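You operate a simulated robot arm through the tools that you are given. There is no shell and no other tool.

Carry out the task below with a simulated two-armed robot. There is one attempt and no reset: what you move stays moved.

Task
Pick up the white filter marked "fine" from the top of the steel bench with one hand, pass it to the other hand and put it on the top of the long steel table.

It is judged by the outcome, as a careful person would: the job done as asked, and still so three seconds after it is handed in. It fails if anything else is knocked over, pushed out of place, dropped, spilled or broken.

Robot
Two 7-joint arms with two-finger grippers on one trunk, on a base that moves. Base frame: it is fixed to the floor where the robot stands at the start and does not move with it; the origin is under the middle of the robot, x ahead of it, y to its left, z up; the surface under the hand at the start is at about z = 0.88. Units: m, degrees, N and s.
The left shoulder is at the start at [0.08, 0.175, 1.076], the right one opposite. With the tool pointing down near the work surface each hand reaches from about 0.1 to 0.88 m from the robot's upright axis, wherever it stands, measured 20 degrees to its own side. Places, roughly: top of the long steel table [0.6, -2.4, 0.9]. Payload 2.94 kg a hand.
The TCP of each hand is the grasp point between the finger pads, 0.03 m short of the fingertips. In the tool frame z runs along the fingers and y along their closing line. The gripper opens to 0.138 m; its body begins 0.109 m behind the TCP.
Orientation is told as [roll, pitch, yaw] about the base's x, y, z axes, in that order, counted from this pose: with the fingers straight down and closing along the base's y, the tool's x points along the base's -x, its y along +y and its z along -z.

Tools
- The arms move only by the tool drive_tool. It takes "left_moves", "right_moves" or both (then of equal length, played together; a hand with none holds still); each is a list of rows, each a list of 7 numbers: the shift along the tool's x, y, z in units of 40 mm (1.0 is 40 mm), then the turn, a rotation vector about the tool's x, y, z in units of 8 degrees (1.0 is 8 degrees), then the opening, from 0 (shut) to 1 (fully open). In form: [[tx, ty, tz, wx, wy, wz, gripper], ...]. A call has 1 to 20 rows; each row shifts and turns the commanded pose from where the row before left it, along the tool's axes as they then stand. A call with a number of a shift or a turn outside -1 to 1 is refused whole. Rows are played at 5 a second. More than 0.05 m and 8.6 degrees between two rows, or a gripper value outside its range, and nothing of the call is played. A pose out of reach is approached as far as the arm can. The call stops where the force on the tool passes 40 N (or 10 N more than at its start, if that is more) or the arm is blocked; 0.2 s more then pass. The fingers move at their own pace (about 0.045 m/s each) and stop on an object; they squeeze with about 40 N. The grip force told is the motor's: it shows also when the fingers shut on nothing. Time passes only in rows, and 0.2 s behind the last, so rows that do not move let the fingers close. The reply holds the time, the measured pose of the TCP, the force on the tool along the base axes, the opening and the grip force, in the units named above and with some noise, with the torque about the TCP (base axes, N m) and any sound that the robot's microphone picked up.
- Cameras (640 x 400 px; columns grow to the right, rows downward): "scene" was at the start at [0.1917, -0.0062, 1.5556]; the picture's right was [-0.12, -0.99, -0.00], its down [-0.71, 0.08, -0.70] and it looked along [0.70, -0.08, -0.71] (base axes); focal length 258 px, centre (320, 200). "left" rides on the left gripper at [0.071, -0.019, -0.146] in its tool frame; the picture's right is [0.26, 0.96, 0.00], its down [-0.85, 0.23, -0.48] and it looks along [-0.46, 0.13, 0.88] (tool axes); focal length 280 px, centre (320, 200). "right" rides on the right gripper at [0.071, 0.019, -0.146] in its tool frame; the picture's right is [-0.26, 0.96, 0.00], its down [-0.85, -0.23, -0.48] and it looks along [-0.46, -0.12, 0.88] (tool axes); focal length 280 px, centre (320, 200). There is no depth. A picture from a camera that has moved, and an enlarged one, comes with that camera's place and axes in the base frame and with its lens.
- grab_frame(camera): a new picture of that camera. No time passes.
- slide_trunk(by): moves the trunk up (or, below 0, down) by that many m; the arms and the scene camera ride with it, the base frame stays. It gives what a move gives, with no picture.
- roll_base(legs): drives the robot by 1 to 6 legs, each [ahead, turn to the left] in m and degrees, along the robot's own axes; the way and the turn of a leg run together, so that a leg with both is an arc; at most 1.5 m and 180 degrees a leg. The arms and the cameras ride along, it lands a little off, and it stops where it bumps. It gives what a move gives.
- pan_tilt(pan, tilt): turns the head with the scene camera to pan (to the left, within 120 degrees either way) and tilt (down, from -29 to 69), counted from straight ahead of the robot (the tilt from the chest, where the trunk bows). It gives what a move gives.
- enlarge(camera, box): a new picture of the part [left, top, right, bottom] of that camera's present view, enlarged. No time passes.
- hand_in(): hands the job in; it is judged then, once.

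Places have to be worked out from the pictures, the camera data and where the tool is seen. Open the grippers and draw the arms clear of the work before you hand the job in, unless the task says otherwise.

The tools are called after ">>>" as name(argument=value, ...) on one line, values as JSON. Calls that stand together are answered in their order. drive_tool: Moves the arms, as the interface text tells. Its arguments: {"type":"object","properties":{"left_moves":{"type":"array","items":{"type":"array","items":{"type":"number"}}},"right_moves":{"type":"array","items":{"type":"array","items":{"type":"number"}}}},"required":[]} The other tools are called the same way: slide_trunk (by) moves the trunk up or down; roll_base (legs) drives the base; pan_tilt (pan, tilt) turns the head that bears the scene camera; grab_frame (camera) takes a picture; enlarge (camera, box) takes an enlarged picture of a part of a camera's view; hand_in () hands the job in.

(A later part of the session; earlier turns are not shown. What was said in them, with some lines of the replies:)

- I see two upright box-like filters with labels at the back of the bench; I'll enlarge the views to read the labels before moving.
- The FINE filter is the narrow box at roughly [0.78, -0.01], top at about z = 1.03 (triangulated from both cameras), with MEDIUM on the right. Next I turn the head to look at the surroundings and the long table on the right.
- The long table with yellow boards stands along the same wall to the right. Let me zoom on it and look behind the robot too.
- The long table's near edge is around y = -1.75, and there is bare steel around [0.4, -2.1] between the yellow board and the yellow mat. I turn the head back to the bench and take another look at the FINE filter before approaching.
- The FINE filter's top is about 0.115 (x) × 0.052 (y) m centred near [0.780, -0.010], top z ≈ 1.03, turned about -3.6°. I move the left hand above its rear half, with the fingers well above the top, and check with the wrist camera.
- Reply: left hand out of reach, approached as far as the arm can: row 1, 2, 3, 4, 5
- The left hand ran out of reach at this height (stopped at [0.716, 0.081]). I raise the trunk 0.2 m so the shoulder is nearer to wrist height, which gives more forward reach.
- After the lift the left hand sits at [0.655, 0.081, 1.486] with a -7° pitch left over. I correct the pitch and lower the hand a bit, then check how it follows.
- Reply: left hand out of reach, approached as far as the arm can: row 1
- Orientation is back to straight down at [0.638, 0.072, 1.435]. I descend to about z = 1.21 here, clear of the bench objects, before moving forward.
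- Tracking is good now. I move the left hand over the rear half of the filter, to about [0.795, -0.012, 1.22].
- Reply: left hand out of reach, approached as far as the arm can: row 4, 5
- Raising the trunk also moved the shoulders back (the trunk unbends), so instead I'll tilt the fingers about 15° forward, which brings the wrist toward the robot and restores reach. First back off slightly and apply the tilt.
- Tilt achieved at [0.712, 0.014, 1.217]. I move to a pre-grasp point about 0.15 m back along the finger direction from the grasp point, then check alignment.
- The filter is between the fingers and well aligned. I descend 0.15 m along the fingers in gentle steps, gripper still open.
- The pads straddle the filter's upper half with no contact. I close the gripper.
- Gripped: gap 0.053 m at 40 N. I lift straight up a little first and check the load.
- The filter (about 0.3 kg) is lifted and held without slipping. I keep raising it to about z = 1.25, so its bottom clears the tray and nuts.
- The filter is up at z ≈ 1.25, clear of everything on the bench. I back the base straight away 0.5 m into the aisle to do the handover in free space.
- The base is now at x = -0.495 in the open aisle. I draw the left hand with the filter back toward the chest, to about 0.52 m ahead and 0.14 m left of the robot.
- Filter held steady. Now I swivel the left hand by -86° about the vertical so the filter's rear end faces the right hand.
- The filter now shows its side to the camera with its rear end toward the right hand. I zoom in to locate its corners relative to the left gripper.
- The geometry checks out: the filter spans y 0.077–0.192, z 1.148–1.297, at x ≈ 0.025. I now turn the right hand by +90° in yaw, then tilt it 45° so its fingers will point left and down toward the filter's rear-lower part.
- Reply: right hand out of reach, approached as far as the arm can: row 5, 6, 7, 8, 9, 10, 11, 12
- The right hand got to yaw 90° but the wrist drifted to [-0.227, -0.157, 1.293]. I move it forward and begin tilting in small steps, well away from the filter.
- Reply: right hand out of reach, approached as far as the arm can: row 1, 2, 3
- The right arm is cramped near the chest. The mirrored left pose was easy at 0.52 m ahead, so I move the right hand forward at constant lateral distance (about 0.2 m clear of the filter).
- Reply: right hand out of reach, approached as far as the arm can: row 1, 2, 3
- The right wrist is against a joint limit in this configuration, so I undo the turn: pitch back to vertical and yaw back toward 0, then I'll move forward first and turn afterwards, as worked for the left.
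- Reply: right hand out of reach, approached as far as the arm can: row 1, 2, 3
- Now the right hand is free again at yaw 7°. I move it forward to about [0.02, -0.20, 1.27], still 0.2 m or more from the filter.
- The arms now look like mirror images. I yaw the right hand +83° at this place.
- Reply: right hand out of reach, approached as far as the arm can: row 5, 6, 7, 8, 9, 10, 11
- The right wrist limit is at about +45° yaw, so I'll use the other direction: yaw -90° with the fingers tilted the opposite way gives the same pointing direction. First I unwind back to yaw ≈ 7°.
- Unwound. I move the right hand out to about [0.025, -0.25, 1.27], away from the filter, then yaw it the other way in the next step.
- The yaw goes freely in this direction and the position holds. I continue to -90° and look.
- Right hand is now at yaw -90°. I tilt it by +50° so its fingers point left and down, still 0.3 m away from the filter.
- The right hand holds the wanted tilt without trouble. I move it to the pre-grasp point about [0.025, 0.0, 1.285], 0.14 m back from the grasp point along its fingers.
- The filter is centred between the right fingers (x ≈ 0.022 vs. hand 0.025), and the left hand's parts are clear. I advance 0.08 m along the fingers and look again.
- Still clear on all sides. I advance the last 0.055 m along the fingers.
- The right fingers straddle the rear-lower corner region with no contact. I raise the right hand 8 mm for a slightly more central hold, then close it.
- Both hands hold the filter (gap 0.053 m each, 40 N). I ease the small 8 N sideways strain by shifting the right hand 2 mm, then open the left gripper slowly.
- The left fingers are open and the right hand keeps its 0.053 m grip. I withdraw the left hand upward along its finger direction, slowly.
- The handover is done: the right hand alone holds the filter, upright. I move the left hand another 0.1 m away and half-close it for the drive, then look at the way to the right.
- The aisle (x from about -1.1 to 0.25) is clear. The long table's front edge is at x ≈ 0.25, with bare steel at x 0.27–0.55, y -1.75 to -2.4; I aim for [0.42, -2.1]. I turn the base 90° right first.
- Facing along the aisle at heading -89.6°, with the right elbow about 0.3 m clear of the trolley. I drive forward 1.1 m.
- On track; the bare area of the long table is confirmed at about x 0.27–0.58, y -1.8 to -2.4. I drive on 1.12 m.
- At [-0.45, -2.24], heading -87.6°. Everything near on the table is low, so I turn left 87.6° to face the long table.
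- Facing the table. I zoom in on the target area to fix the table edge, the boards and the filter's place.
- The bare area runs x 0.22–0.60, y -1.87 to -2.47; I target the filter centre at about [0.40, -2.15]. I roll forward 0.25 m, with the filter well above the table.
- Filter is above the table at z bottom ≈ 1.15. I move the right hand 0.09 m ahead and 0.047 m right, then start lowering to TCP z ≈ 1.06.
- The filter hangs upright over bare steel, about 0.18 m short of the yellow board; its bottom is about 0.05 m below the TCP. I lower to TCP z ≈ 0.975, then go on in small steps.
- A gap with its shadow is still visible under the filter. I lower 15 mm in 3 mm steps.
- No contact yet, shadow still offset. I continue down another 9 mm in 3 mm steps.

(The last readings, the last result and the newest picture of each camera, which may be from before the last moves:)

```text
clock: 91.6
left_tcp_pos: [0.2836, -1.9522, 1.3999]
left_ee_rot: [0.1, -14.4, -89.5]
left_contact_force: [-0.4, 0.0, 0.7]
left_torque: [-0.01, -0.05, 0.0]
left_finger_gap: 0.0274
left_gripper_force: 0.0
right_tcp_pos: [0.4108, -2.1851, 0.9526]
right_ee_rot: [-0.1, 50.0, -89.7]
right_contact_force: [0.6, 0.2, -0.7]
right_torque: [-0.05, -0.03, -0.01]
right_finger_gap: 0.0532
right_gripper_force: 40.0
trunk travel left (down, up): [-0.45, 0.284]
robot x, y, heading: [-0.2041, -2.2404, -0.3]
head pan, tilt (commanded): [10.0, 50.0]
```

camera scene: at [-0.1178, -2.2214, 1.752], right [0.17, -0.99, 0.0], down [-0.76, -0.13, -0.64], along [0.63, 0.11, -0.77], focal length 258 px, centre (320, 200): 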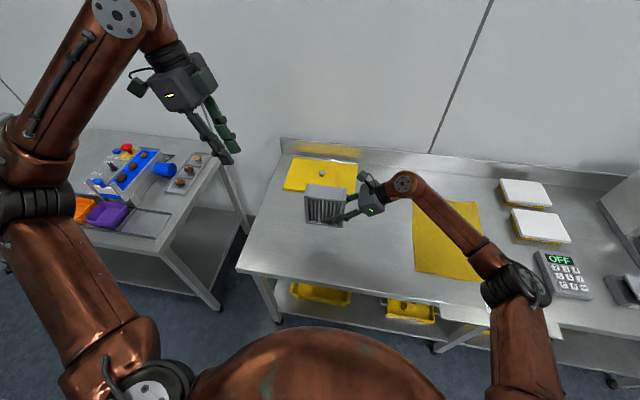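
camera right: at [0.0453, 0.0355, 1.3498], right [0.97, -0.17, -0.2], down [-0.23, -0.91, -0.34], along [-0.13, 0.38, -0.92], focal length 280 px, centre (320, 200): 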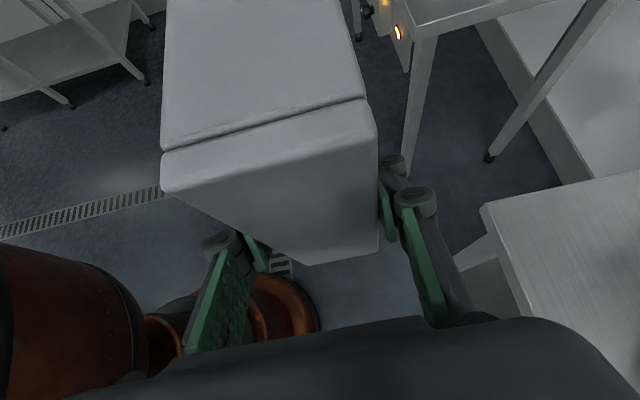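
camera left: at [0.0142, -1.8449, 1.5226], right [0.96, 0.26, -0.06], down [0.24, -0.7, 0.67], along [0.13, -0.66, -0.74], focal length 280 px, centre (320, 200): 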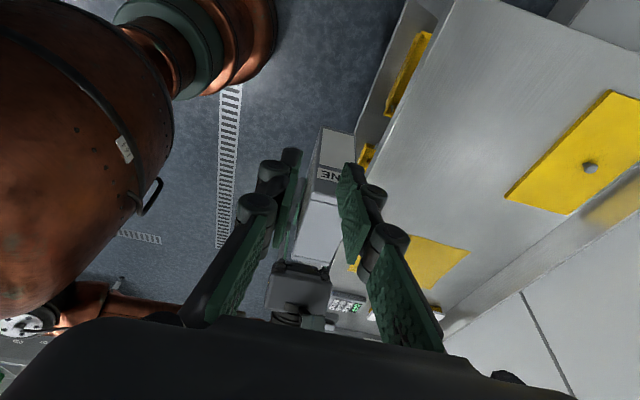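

Still no contact at TCP z = 0.953. I go down 6 mm more in 2 mm steps.

>>> drive_tool(right_moves=[[-0.0383, 0, 0.0322, 0, 0, 0, 0], [-0.0383, 0, 0.0322, 0, 0, 0, 0], [-0.0383, 0, 0.0322, 0, 0, 0, 0], [0, 0, 0, 0, 0, 0, 0]])

>>> enlarge(camera="scene", box=[280, 170, 400, 250])

```text
clock: 92.6
left_tcp_pos: [0.2832, -1.9511, 1.3995]
left_ee_rot: [0.1, -14.4, -89.7]
left_contact_force: [-0.1, 0.9, 0.4]
left_torque: [0.01, 0.0, 0.01]
left_finger_gap: 0.0277
left_gripper_force: 0.0
right_tcp_pos: [0.4107, -2.1842, 0.9476]
right_ee_rot: [-0.1, 50.0, -89.7]
right_contact_force: [0.2, 0.0, 0.0]
right_torque: [-0.07, 0.0, -0.01]
right_finger_gap: 0.0529
right_gripper_force: 40.4
trunk travel left (down, up): [-0.45, 0.284]
robot x, y, heading: [-0.2002, -2.2361, -0.0]
head pan, tilt (commanded): [10.0, 50.0]
```

```text
5.00 times, centred on (340, 210) of scene
camera zoom: at [-0.1172, -2.2217, 1.7519], right [0.17, -0.99, 0.0], down [-0.76, -0.13, -0.64], along [0.63, 0.11, -0.77], focal length 1289 px, centre (220, 150)
```

zoom: 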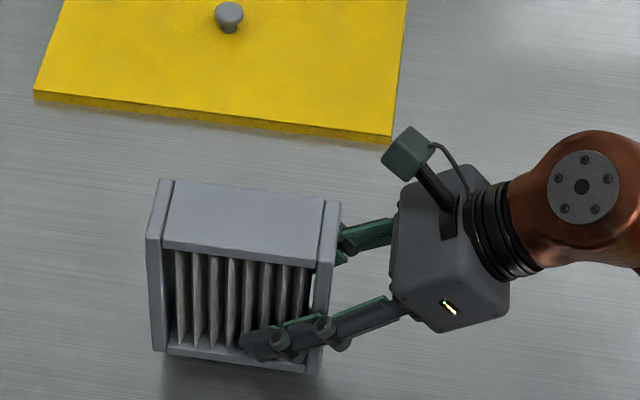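

Very close now, with no contact force so far. I continue with 2 mm steps.

>>> drive_tool(right_moves=[[-0.0383, 0, 0.0322, 0, 0, 0, 0], [-0.0383, 0, 0.0322, 0, 0, 0, 0], [-0.0383, 0, 0.0322, 0, 0, 0, 0], [0, 0, 0, 0, 0, 0, 0]])

```text
clock: 93.6
left_tcp_pos: [0.284, -1.952, 1.4005]
left_ee_rot: [0.1, -14.4, -89.7]
left_contact_force: [-0.1, 0.9, 0.1]
left_torque: [0.01, 0.0, 0.02]
left_finger_gap: 0.0276
left_gripper_force: 0.1
right_tcp_pos: [0.4109, -2.1837, 0.9404]
right_ee_rot: [-0.1, 50.0, -89.6]
right_contact_force: [-0.6, -0.6, 0.2]
right_torque: [-0.06, 0.01, 0.03]
right_finger_gap: 0.0531
right_gripper_force: 40.0
trunk travel left (down, up): [-0.45, 0.284]
robot x, y, heading: [-0.2047, -2.2393, -0.3]
head pan, tilt (commanded): [10.0, 50.0]
```

No contact at TCP z = 0.940 either; I take three more 2 mm steps and look.

>>> drive_tool(right_moves=[[-0.0383, 0, 0.0322, 0, 0, 0, 0], [-0.0383, 0, 0.0322, 0, 0, 0, 0], [-0.0383, 0, 0.0322, 0, 0, 0, 0], [0, 0, 0, 0, 0, 0, 0]])

>>> enlarge(camera="scene", box=[280, 170, 400, 250])

```text
clock: 94.6
left_tcp_pos: [0.2833, -1.9519, 1.4008]
left_ee_rot: [0.1, -14.5, -89.6]
left_contact_force: [1.0, -0.2, 0.4]
left_torque: [0.0, 0.0, 0.01]
left_finger_gap: 0.0274
left_gripper_force: 0.0
right_tcp_pos: [0.4104, -2.185, 0.9351]
right_ee_rot: [0.0, 50.0, -89.7]
right_contact_force: [0.6, 0.5, -0.9]
right_torque: [-0.08, -0.03, 0.01]
right_finger_gap: 0.053
right_gripper_force: 40.7
trunk travel left (down, up): [-0.45, 0.284]
robot x, y, heading: [-0.2027, -2.2364, -0.4]
head pan, tilt (commanded): [10.0, 50.0]
```

```text
5.00 times, centred on (340, 210) of scene
camera zoom: at [-0.1172, -2.2218, 1.7519], right [0.17, -0.99, 0.0], down [-0.76, -0.13, -0.64], along [0.63, 0.11, -0.77], focal length 1289 px, centre (220, 150)
```

zoom: 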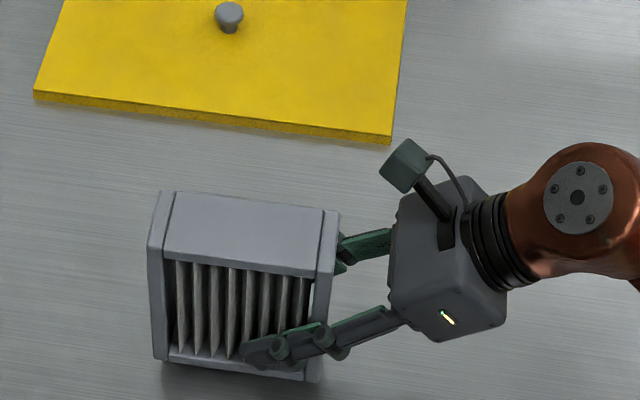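

The shadow has nearly closed with the bottom. I continue with 2 mm steps.

>>> drive_tool(right_moves=[[-0.0383, 0, 0.0322, 0, 0, 0, 0], [-0.0383, 0, 0.0322, 0, 0, 0, 0], [0, 0, 0, 0, 0, 0, 0]])

```text
clock: 95.4
left_tcp_pos: [0.283, -1.9518, 1.3983]
left_ee_rot: [0.1, -14.4, -89.6]
left_contact_force: [0.0, 0.2, -0.7]
left_torque: [-0.02, 0.05, -0.02]
left_finger_gap: 0.0278
left_gripper_force: 0.0
right_tcp_pos: [0.4097, -2.1841, 0.932]
right_ee_rot: [-0.1, 50.0, -89.6]
right_contact_force: [-0.3, -0.5, 0.6]
right_torque: [-0.07, 0.02, -0.03]
right_finger_gap: 0.0528
right_gripper_force: 39.5
trunk travel left (down, up): [-0.45, 0.284]
robot x, y, heading: [-0.1994, -2.2417, -0.2]
head pan, tilt (commanded): [10.0, 50.0]
```

No contact yet at 0.932; two more 2 mm steps.

>>> drive_tool(right_moves=[[-0.0383, 0, 0.0322, 0, 0, 0, 0], [-0.0383, 0, 0.0322, 0, 0, 0, 0], [0, 0, 0, 0, 0, 0, 0]])

>>> enlarge(camera="scene", box=[300, 190, 360, 250])

```text
clock: 96.2
left_tcp_pos: [0.2835, -1.9515, 1.3991]
left_ee_rot: [0.1, -14.4, -89.6]
left_contact_force: [-0.1, 0.0, 0.0]
left_torque: [0.02, 0.01, 0.0]
left_finger_gap: 0.0274
left_gripper_force: 0.1
right_tcp_pos: [0.4103, -2.1849, 0.9267]
right_ee_rot: [-0.1, 50.0, -89.6]
right_contact_force: [-0.5, 0.0, -0.3]
right_torque: [-0.01, 0.04, 0.0]
right_finger_gap: 0.0531
right_gripper_force: 40.7
trunk travel left (down, up): [-0.45, 0.284]
robot x, y, heading: [-0.2029, -2.2403, -0.4]
head pan, tilt (commanded): [10.0, 50.0]
```

```text
6.67 times, centred on (330, 220) of scene
camera zoom: at [-0.1172, -2.2218, 1.7519], right [0.17, -0.99, 0.0], down [-0.76, -0.13, -0.64], along [0.63, 0.11, -0.77], focal length 1719 px, centre (253, 67)
```

zoom: 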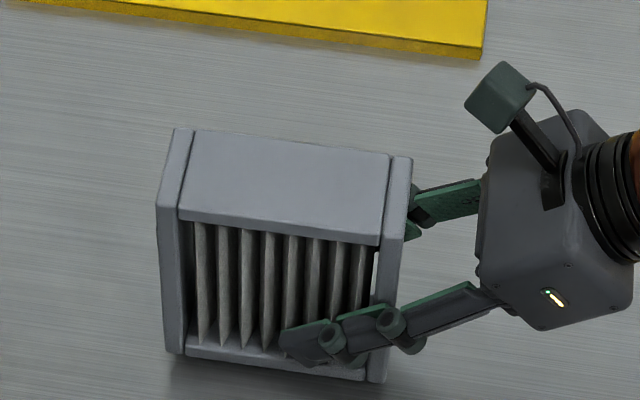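

The torque from the filter's weight has just dropped (−0.07 → −0.01), suggesting first touch. I take two 1 mm steps more and read the force.

>>> drive_tool(right_moves=[[-0.0192, 0, 0.0161, 0, 0, 0, 0], [0, 0, 0, 0, 0, 0, 0], [-0.0192, 0, 0.0161, 0, 0, 0, 0], [0, 0, 0, 0, 0, 0, 0]])

```text
clock: 97.2
left_tcp_pos: [0.2839, -1.9515, 1.3996]
left_ee_rot: [0.1, -14.4, -89.6]
left_contact_force: [-0.9, -1.5, 0.8]
left_torque: [-0.02, 0.05, 0.0]
left_finger_gap: 0.0277
left_gripper_force: 0.1
right_tcp_pos: [0.4106, -2.1849, 0.9259]
right_ee_rot: [-0.1, 50.0, -89.6]
right_contact_force: [-0.1, 0.1, -0.3]
right_torque: [-0.07, 0.0, -0.02]
right_finger_gap: 0.053
right_gripper_force: 40.4
trunk travel left (down, up): [-0.45, 0.284]
robot x, y, heading: [-0.2027, -2.2385, -0.2]
head pan, tilt (commanded): [10.0, 50.0]
```

Not contact yet, that was noise. Three more 2 mm steps.

>>> drive_tool(right_moves=[[-0.0383, 0, 0.0322, 0, 0, 0, 0], [-0.0383, 0, 0.0322, 0, 0, 0, 0], [0, 0, 0, 0, 0, 0, 0]])

>>> enlarge(camera="scene", box=[300, 190, 360, 250])

```text
clock: 98.0
left_tcp_pos: [0.2832, -1.9515, 1.3995]
left_ee_rot: [0.1, -14.4, -89.7]
left_contact_force: [0.5, -0.1, 0.1]
left_torque: [-0.02, -0.01, -0.03]
left_finger_gap: 0.0275
left_gripper_force: 0.0
right_tcp_pos: [0.409, -2.1846, 0.9225]
right_ee_rot: [-0.1, 50.1, -89.6]
right_contact_force: [0.7, -0.3, 1.0]
right_torque: [-0.05, 0.0, -0.02]
right_finger_gap: 0.0531
right_gripper_force: 40.0
trunk travel left (down, up): [-0.45, 0.284]
robot x, y, heading: [-0.2015, -2.2388, -0.3]
head pan, tilt (commanded): [10.0, 50.0]
```

```text
6.67 times, centred on (330, 220) of scene
camera zoom: at [-0.1172, -2.2218, 1.7519], right [0.17, -0.99, 0.0], down [-0.76, -0.13, -0.64], along [0.63, 0.11, -0.77], focal length 1719 px, centre (253, 67)
```

zoom: 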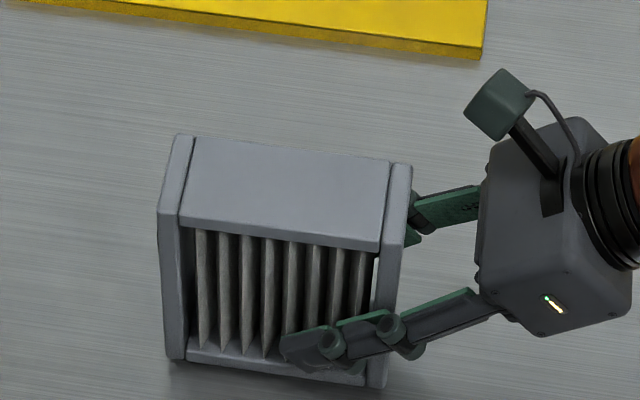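

The shadow under the bottom edge is almost gone. Two more 2 mm steps.

>>> drive_tool(right_moves=[[-0.0383, 0, 0.0322, 0, 0, 0, 0], [-0.0383, 0, 0.0322, 0, 0, 0, 0], [0, 0, 0, 0, 0, 0, 0]])

>>> enlarge(camera="scene", box=[300, 190, 360, 250])

```text
clock: 98.8
left_tcp_pos: [0.2833, -1.9516, 1.399]
left_ee_rot: [0.2, -14.4, -89.6]
left_contact_force: [1.1, 0.0, -0.5]
left_torque: [0.02, 0.0, 0.01]
left_finger_gap: 0.0276
left_gripper_force: 0.0
right_tcp_pos: [0.4097, -2.1843, 0.9179]
right_ee_rot: [-0.1, 49.9, -89.5]
right_contact_force: [0.4, 0.1, -0.6]
right_torque: [-0.07, -0.01, -0.02]
right_finger_gap: 0.053
right_gripper_force: 40.1
trunk travel left (down, up): [-0.45, 0.284]
robot x, y, heading: [-0.2009, -2.2377, -0.0]
head pan, tilt (commanded): [10.0, 50.0]
```

```text
6.67 times, centred on (330, 220) of scene
camera zoom: at [-0.1172, -2.2217, 1.7519], right [0.17, -0.99, 0.0], down [-0.76, -0.13, -0.64], along [0.63, 0.11, -0.77], focal length 1719 px, centre (253, 67)
```

zoom: 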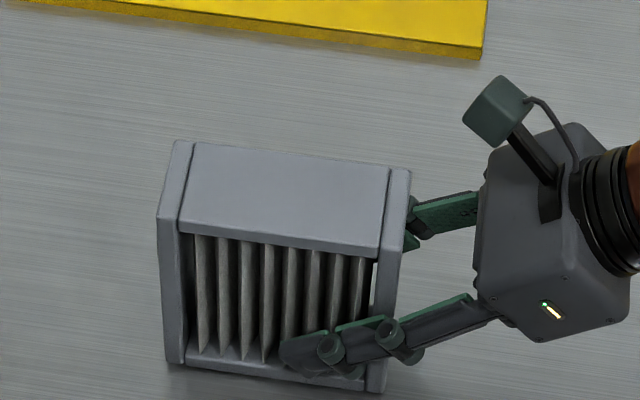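

Almost down, still no force. Two more 2 mm steps.

>>> drive_tool(right_moves=[[-0.0383, 0, 0.0322, 0, 0, 0, 0], [0, 0, 0, 0, 0, 0, 0], [-0.0383, 0, 0.0322, 0, 0, 0, 0], [0, 0, 0, 0, 0, 0, 0]])

>>> enlarge(camera="scene", box=[300, 190, 360, 250])

```text
clock: 99.8
left_tcp_pos: [0.2833, -1.9522, 1.3999]
left_ee_rot: [0.2, -14.3, -89.6]
left_contact_force: [-0.2, -0.2, 0.1]
left_torque: [0.03, 0.03, 0.01]
left_finger_gap: 0.0276
left_gripper_force: 0.0
right_tcp_pos: [0.4095, -2.1845, 0.915]
right_ee_rot: [0.0, 50.1, -89.7]
right_contact_force: [-0.3, -1.0, 0.7]
right_torque: [-0.15, -0.04, -0.02]
right_finger_gap: 0.0529
right_gripper_force: 39.6
trunk travel left (down, up): [-0.45, 0.284]
robot x, y, heading: [-0.2048, -2.2365, -0.1]
head pan, tilt (commanded): [10.0, 50.0]
```

```text
6.67 times, centred on (330, 220) of scene
camera zoom: at [-0.1174, -2.2218, 1.7519], right [0.17, -0.99, 0.0], down [-0.76, -0.13, -0.64], along [0.63, 0.11, -0.77], focal length 1719 px, centre (253, 67)
```

zoom: 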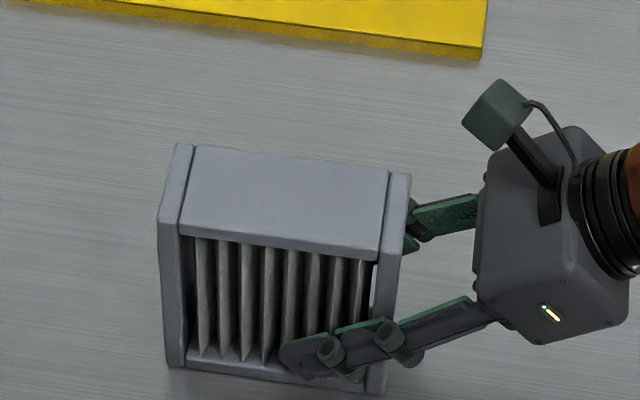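

Torque changed to -0.15, perhaps the rear bottom edge is starting to touch. One more millimetre or two, reading the force.

>>> drive_tool(right_moves=[[-0.0192, 0, 0.0161, 0, 0, 0, 0], [0, 0, 0, 0, 0, 0, 0], [0, 0, 0, 0, 0, 0, 0]])

>>> drive_tool(right_moves=[[-0.0192, 0, 0.0161, 0, 0, 0, 0], [0, 0, 0, 0, 0, 0, 0], [0, 0, 0, 0, 0, 0, 0]])

```text
clock: 100.6
left_tcp_pos: [0.2827, -1.9514, 1.4001]
left_ee_rot: [0.2, -14.5, -89.6]
left_contact_force: [0.3, 0.7, 0.4]
left_torque: [0.0, 0.0, 0.0]
left_finger_gap: 0.0276
left_gripper_force: 0.1
right_tcp_pos: [0.4099, -2.1842, 0.9135]
right_ee_rot: [0.1, 50.1, -89.5]
right_contact_force: [0.3, -0.7, 9.3]
right_torque: [-0.47, -0.08, 0.0]
right_finger_gap: 0.0529
right_gripper_force: 39.7
trunk travel left (down, up): [-0.45, 0.284]
robot x, y, heading: [-0.2022, -2.2417, -0.4]
head pan, tilt (commanded): [10.0, 50.0]
```

```text
clock: 101.4
left_tcp_pos: [0.282, -1.9509, 1.3987]
left_ee_rot: [0.3, -14.4, -89.7]
left_contact_force: [-0.1, 0.4, -0.1]
left_torque: [0.02, 0.01, -0.03]
left_finger_gap: 0.0277
left_gripper_force: 0.0
right_tcp_pos: [0.4088, -2.1841, 0.9133]
right_ee_rot: [0.2, 50.0, -89.5]
right_contact_force: [0.4, -2.3, 18.3]
right_torque: [-0.61, 0.02, 0.01]
right_finger_gap: 0.0529
right_gripper_force: 39.9
trunk travel left (down, up): [-0.45, 0.284]
robot x, y, heading: [-0.2018, -2.2389, -0.2]
head pan, tilt (commanded): [10.0, 50.0]
```

Firm contact now (18 N, mostly under the rear edge). I back off 1 mm to relax the pressing, then open the right gripper gradually so the filter settles on the table.

>>> drive_tool(right_moves=[[0.0192, 0, -0.0161, 0, 0, 0, 0], [0, 0, 0, 0, 0, 0, 0]])

>>> enlarge(camera="scene", box=[300, 190, 360, 250])

>>> grab_frame(camera="right")

```text
clock: 102.0
left_tcp_pos: [0.2824, -1.9509, 1.3995]
left_ee_rot: [0.2, -14.3, -89.5]
left_contact_force: [-0.7, -1.2, -1.0]
left_torque: [0.05, -0.01, 0.03]
left_finger_gap: 0.0276
left_gripper_force: 0.0
right_tcp_pos: [0.41, -2.1838, 0.9136]
right_ee_rot: [0.1, 50.1, -89.6]
right_contact_force: [1.9, 0.3, 14.5]
right_torque: [0.74, -0.32, -0.13]
right_finger_gap: 0.0527
right_gripper_force: 40.1
trunk travel left (down, up): [-0.45, 0.284]
robot x, y, heading: [-0.2009, -2.2404, -0.2]
head pan, tilt (commanded): [10.0, 50.0]
```

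```text
6.67 times, centred on (330, 220) of scene
camera zoom: at [-0.1185, -2.2221, 1.752], right [0.17, -0.99, 0.0], down [-0.75, -0.13, -0.64], along [0.63, 0.11, -0.77], focal length 1719 px, centre (253, 67)
```

zoom: 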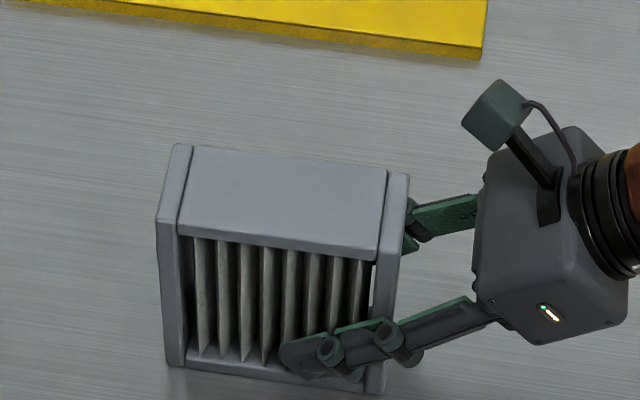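

```text
taken
camera right: at [0.4304, -2.2491, 1.0621], right [0.97, -0.16, -0.2], down [-0.22, -0.91, -0.35], along [-0.13, 0.38, -0.92], focal length 280 px, centre (320, 200)
```

right: 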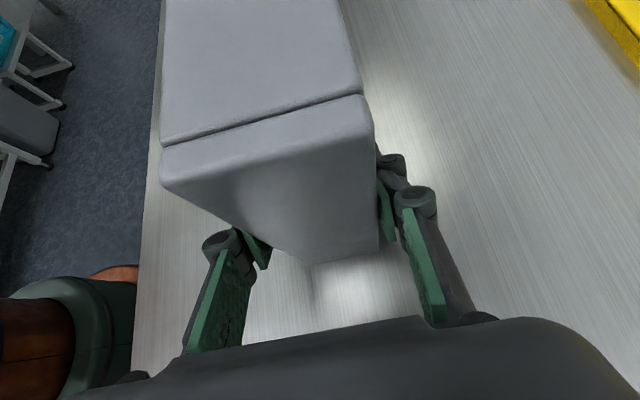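

The load is now shared by the front edge too (torque flipped sign), so the bottom is essentially flat on the steel. I relax another millimetre before opening.

>>> drive_tool(right_moves=[[0.0192, 0, -0.0161, 0, 0, 0, 0], [0, 0, 0, 0, 0, 0, 0], [0, 0, 0, 0, 0, 0, 0]])

```text
clock: 102.8
left_tcp_pos: [0.2827, -1.9513, 1.3987]
left_ee_rot: [0.1, -14.3, -89.6]
left_contact_force: [-0.2, 0.2, 1.1]
left_torque: [0.0, 0.0, 0.02]
left_finger_gap: 0.0273
left_gripper_force: 0.1
right_tcp_pos: [0.4096, -2.1846, 0.9141]
right_ee_rot: [-0.1, 49.9, -89.7]
right_contact_force: [2.8, 0.6, 6.8]
right_torque: [0.82, -0.29, -0.24]
right_finger_gap: 0.053
right_gripper_force: 40.0
trunk travel left (down, up): [-0.45, 0.284]
robot x, y, heading: [-0.1988, -2.2397, -0.1]
head pan, tilt (commanded): [10.0, 50.0]
```

Contact is down to 7 N. I open the right gripper gradually.

>>> drive_tool(right_moves=[[0, 0, 0, 0, 0, 0, 0.42], [0, 0, 0, 0, 0, 0, 0.5], [0, 0, 0, 0, 0, 0, 0.6], [0, 0, 0, 0, 0, 0, 0.7], [0, 0, 0, 0, 0, 0, 0.8], [0, 0, 0, 0, 0, 0, 0.8], [0, 0, 0, 0, 0, 0, 0.8]])

>>> enlarge(camera="scene", box=[290, 180, 380, 250])

>>> grab_frame(camera="right")

```text
clock: 104.4
left_tcp_pos: [0.2848, -1.9513, 1.3996]
left_ee_rot: [0.1, -14.3, -89.6]
left_contact_force: [0.0, -0.1, -0.2]
left_torque: [0.01, -0.03, 0.01]
left_finger_gap: 0.0276
left_gripper_force: 0.1
right_tcp_pos: [0.4099, -2.1844, 0.9142]
right_ee_rot: [-0.1, 50.0, -89.5]
right_contact_force: [0.3, 0.0, 0.2]
right_torque: [0.0, 0.03, -0.03]
right_finger_gap: 0.1106
right_gripper_force: 0.2
trunk travel left (down, up): [-0.45, 0.284]
robot x, y, heading: [-0.204, -2.2373, -0.2]
head pan, tilt (commanded): [10.0, 50.0]
```

```text
5.71 times, centred on (335, 215) of scene
camera zoom: at [-0.1173, -2.2218, 1.7519], right [0.17, -0.99, 0.0], down [-0.76, -0.13, -0.64], along [0.63, 0.11, -0.77], focal length 1473 px, centre (234, 114)
```

zoom: 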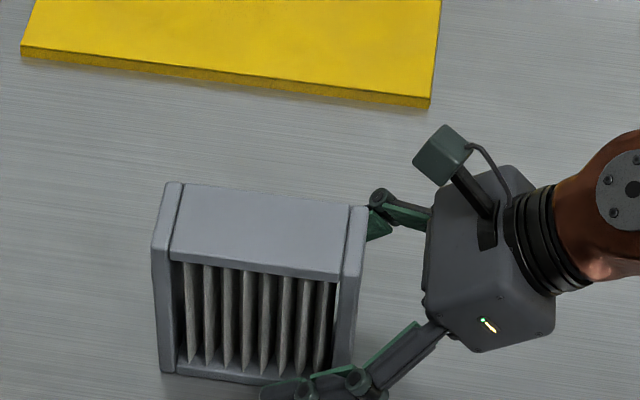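

```text
taken
camera right: at [0.4306, -2.2488, 1.0626], right [0.97, -0.16, -0.2], down [-0.22, -0.91, -0.34], along [-0.13, 0.38, -0.92], focal length 280 px, centre (320, 200)
```

right: 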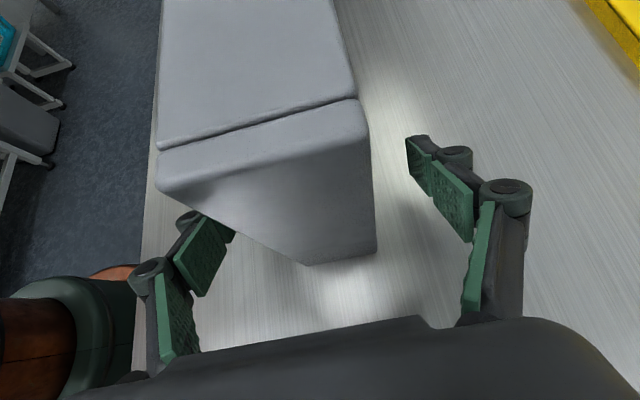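

The filter stands free on the table and both finger pads are clear of it. I withdraw the right hand along its finger direction, up and to the right.

>>> drive_tool(right_moves=[[0, 0, 0, 0, 0, 0, 0.9], [0, 0, -0.3, 0, 0, 0, 0.9], [0, 0, -0.5, 0, 0, 0, 0.9], [0, 0, -0.7, 0, 0, 0, 0.9], [0, 0, -0.8, 0, 0, 0, 0.9], [0, 0, -0.8, 0, 0, 0, 0.9], [0, 0, -0.8, 0, 0, 0, 0.9]])

>>> grab_frame(camera="scene")

>>> enlarge(camera="scene", box=[270, 150, 420, 250])

```text
clock: 106.0
left_tcp_pos: [0.2832, -1.9525, 1.4002]
left_ee_rot: [0.1, -14.4, -89.6]
left_contact_force: [-0.5, 0.3, 0.0]
left_torque: [0.03, -0.01, -0.01]
left_finger_gap: 0.0273
left_gripper_force: 0.0
right_tcp_pos: [0.4107, -2.3049, 1.0135]
right_ee_rot: [0.0, 50.0, -89.7]
right_contact_force: [-0.2, 0.4, 0.2]
right_torque: [0.04, 0.0, -0.05]
right_finger_gap: 0.1242
right_gripper_force: 0.2
trunk travel left (down, up): [-0.45, 0.284]
robot x, y, heading: [-0.2025, -2.2372, -0.1]
head pan, tilt (commanded): [10.0, 50.0]
```

```text
taken
camera scene: at [-0.1179, -2.2228, 1.752], right [0.17, -0.99, 0.0], down [-0.75, -0.13, -0.64], along [0.63, 0.11, -0.77], focal length 258 px, centre (320, 200)
```

scene: 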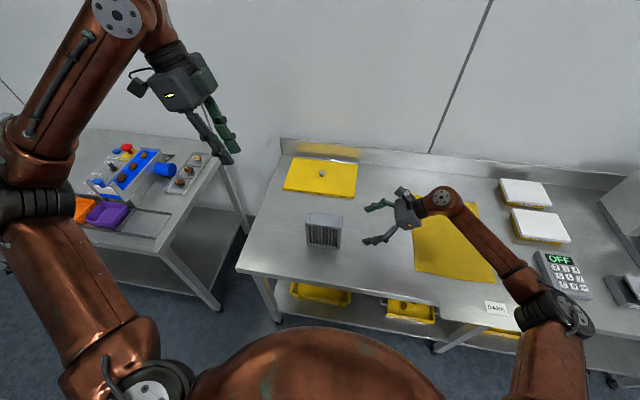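

```text
4.00 times, centred on (345, 200) of scene
camera zoom: at [-0.1179, -2.2228, 1.752], right [0.17, -0.99, 0.0], down [-0.75, -0.13, -0.64], along [0.63, 0.11, -0.77], focal length 1031 px, centre (220, 200)
```

zoom: 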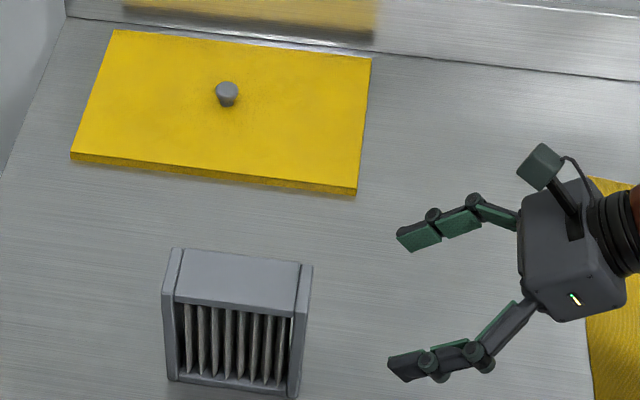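

The filter stands upright on bare steel and nothing else was disturbed. I raise the right hand well above, open both grippers, then check again.

>>> drive_tool(left_moves=[[0, 0, 0, 0, 0, 0, 0.4], [0, 0, 0, 0, 0, 0, 0.6], [0, 0, 0, 0, 0, 0, 0.8], [0, 0, 0, 0, 0, 0, 1], [0, 0, 0, 0, 0, 0, 1], [0, 0, 0, 0, 0, 0, 1]], right_moves=[[0.766, 0, -0.643, 0, 0, 0, 1], [0.766, 0, -0.643, 0, 0, 0, 1], [0.766, 0, -0.643, 0, 0, 0, 1], [0.766, 0, -0.643, 0, 0, 0, 1], [0.766, 0, -0.643, 0, 0, 0, 1], [0, 0, 0, 0, 0, 0, 1]])

>>> roll_base(legs=[[-0.25, 0]])

>>> grab_frame(camera="scene")

>>> enlarge(camera="scene", box=[250, 90, 430, 210])

```text
clock: 107.4
left_tcp_pos: [0.2833, -1.9532, 1.3999]
left_ee_rot: [0.1, -14.4, -89.5]
left_contact_force: [-0.6, -0.7, -0.5]
left_torque: [-0.02, 0.02, 0.02]
left_finger_gap: 0.1383
left_gripper_force: 0.0
right_tcp_pos: [0.4112, -2.3048, 1.2127]
right_ee_rot: [-0.1, 50.0, -89.6]
right_contact_force: [-0.1, 0.2, 0.2]
right_torque: [0.0, -0.01, 0.01]
right_finger_gap: 0.1383
right_gripper_force: 0.0
trunk travel left (down, up): [-0.45, 0.284]
robot x, y, heading: [-0.1979, -2.2399, -0.1]
head pan, tilt (commanded): [10.0, 50.0]
```

```text
clock: 109.3
left_tcp_pos: [0.0365, -1.9516, 1.3965]
left_ee_rot: [-0.1, -14.4, -89.8]
left_contact_force: [0.1, 0.3, 0.2]
left_torque: [0.0, 0.1, -0.02]
left_finger_gap: 0.1381
left_gripper_force: 0.1
right_tcp_pos: [0.1634, -2.3036, 1.2108]
right_ee_rot: [-0.4, 50.0, -90.0]
right_contact_force: [-0.5, -0.1, -1.0]
right_torque: [0.0, 0.07, 0.02]
right_finger_gap: 0.138
right_gripper_force: 0.1
trunk travel left (down, up): [-0.45, 0.284]
robot x, y, heading: [-0.4562, -2.2397, -0.4]
head pan, tilt (commanded): [10.0, 50.0]
```

```text
taken
camera scene: at [-0.3633, -2.2207, 1.7517], right [0.17, -0.99, 0.0], down [-0.76, -0.13, -0.64], along [0.63, 0.11, -0.77], focal length 258 px, centre (320, 200)
```

scene: 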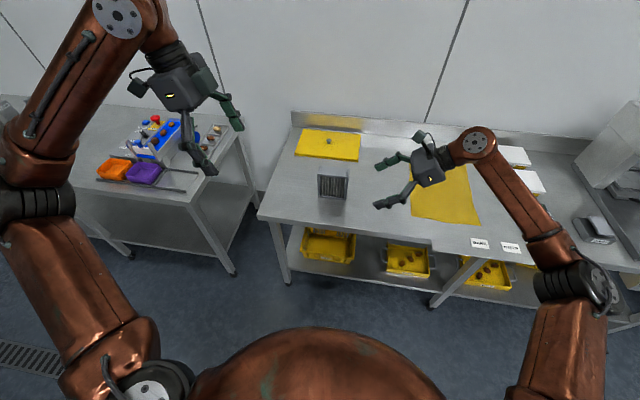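

```text
3.33 times, centred on (340, 150) of scene
camera zoom: at [-0.3633, -2.2207, 1.7517], right [0.17, -0.99, 0.0], down [-0.76, -0.13, -0.64], along [0.63, 0.11, -0.77], focal length 860 px, centre (253, 367)
```

zoom: 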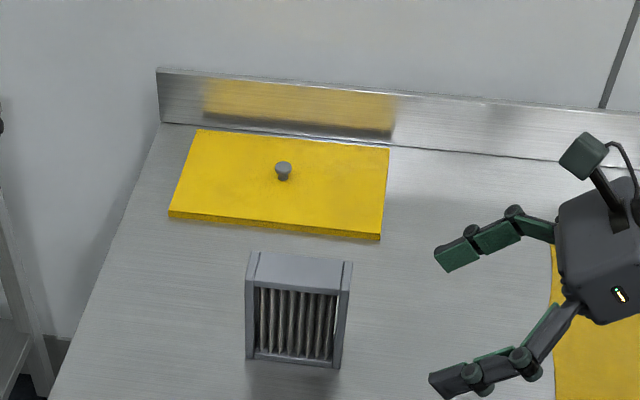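

The FINE filter stands upright and free on the top of the long steel table. Both grippers are open, the arms are clear, and nothing else has moved. I hand the job in.

>>> hand_in()

```text
The job is handed in.
```

The white filter marked "fine" is now standing upright on a bare part of the long steel table, and the job is handed in. The result of the judging was not shown to me.

- **Pick-up:** the left hand took the filter from the steel bench.
- **Handover:** I backed the robot into the aisle, where the right hand gripped the filter before the left hand let go.
- **Placing:** the right hand set it down at about [0.41, -2.15], roughly 0.18 m from the yellow board. It pressed the filter onto the table with about 18 N at most before I eased off and released it.

Both grippers are open and the arms are clear of the table. In the last picture, taken before the hand-in, the filter was standing on its own. I saw nothing else knocked over or moved in the pictures. I did not go back to look at the bench again.
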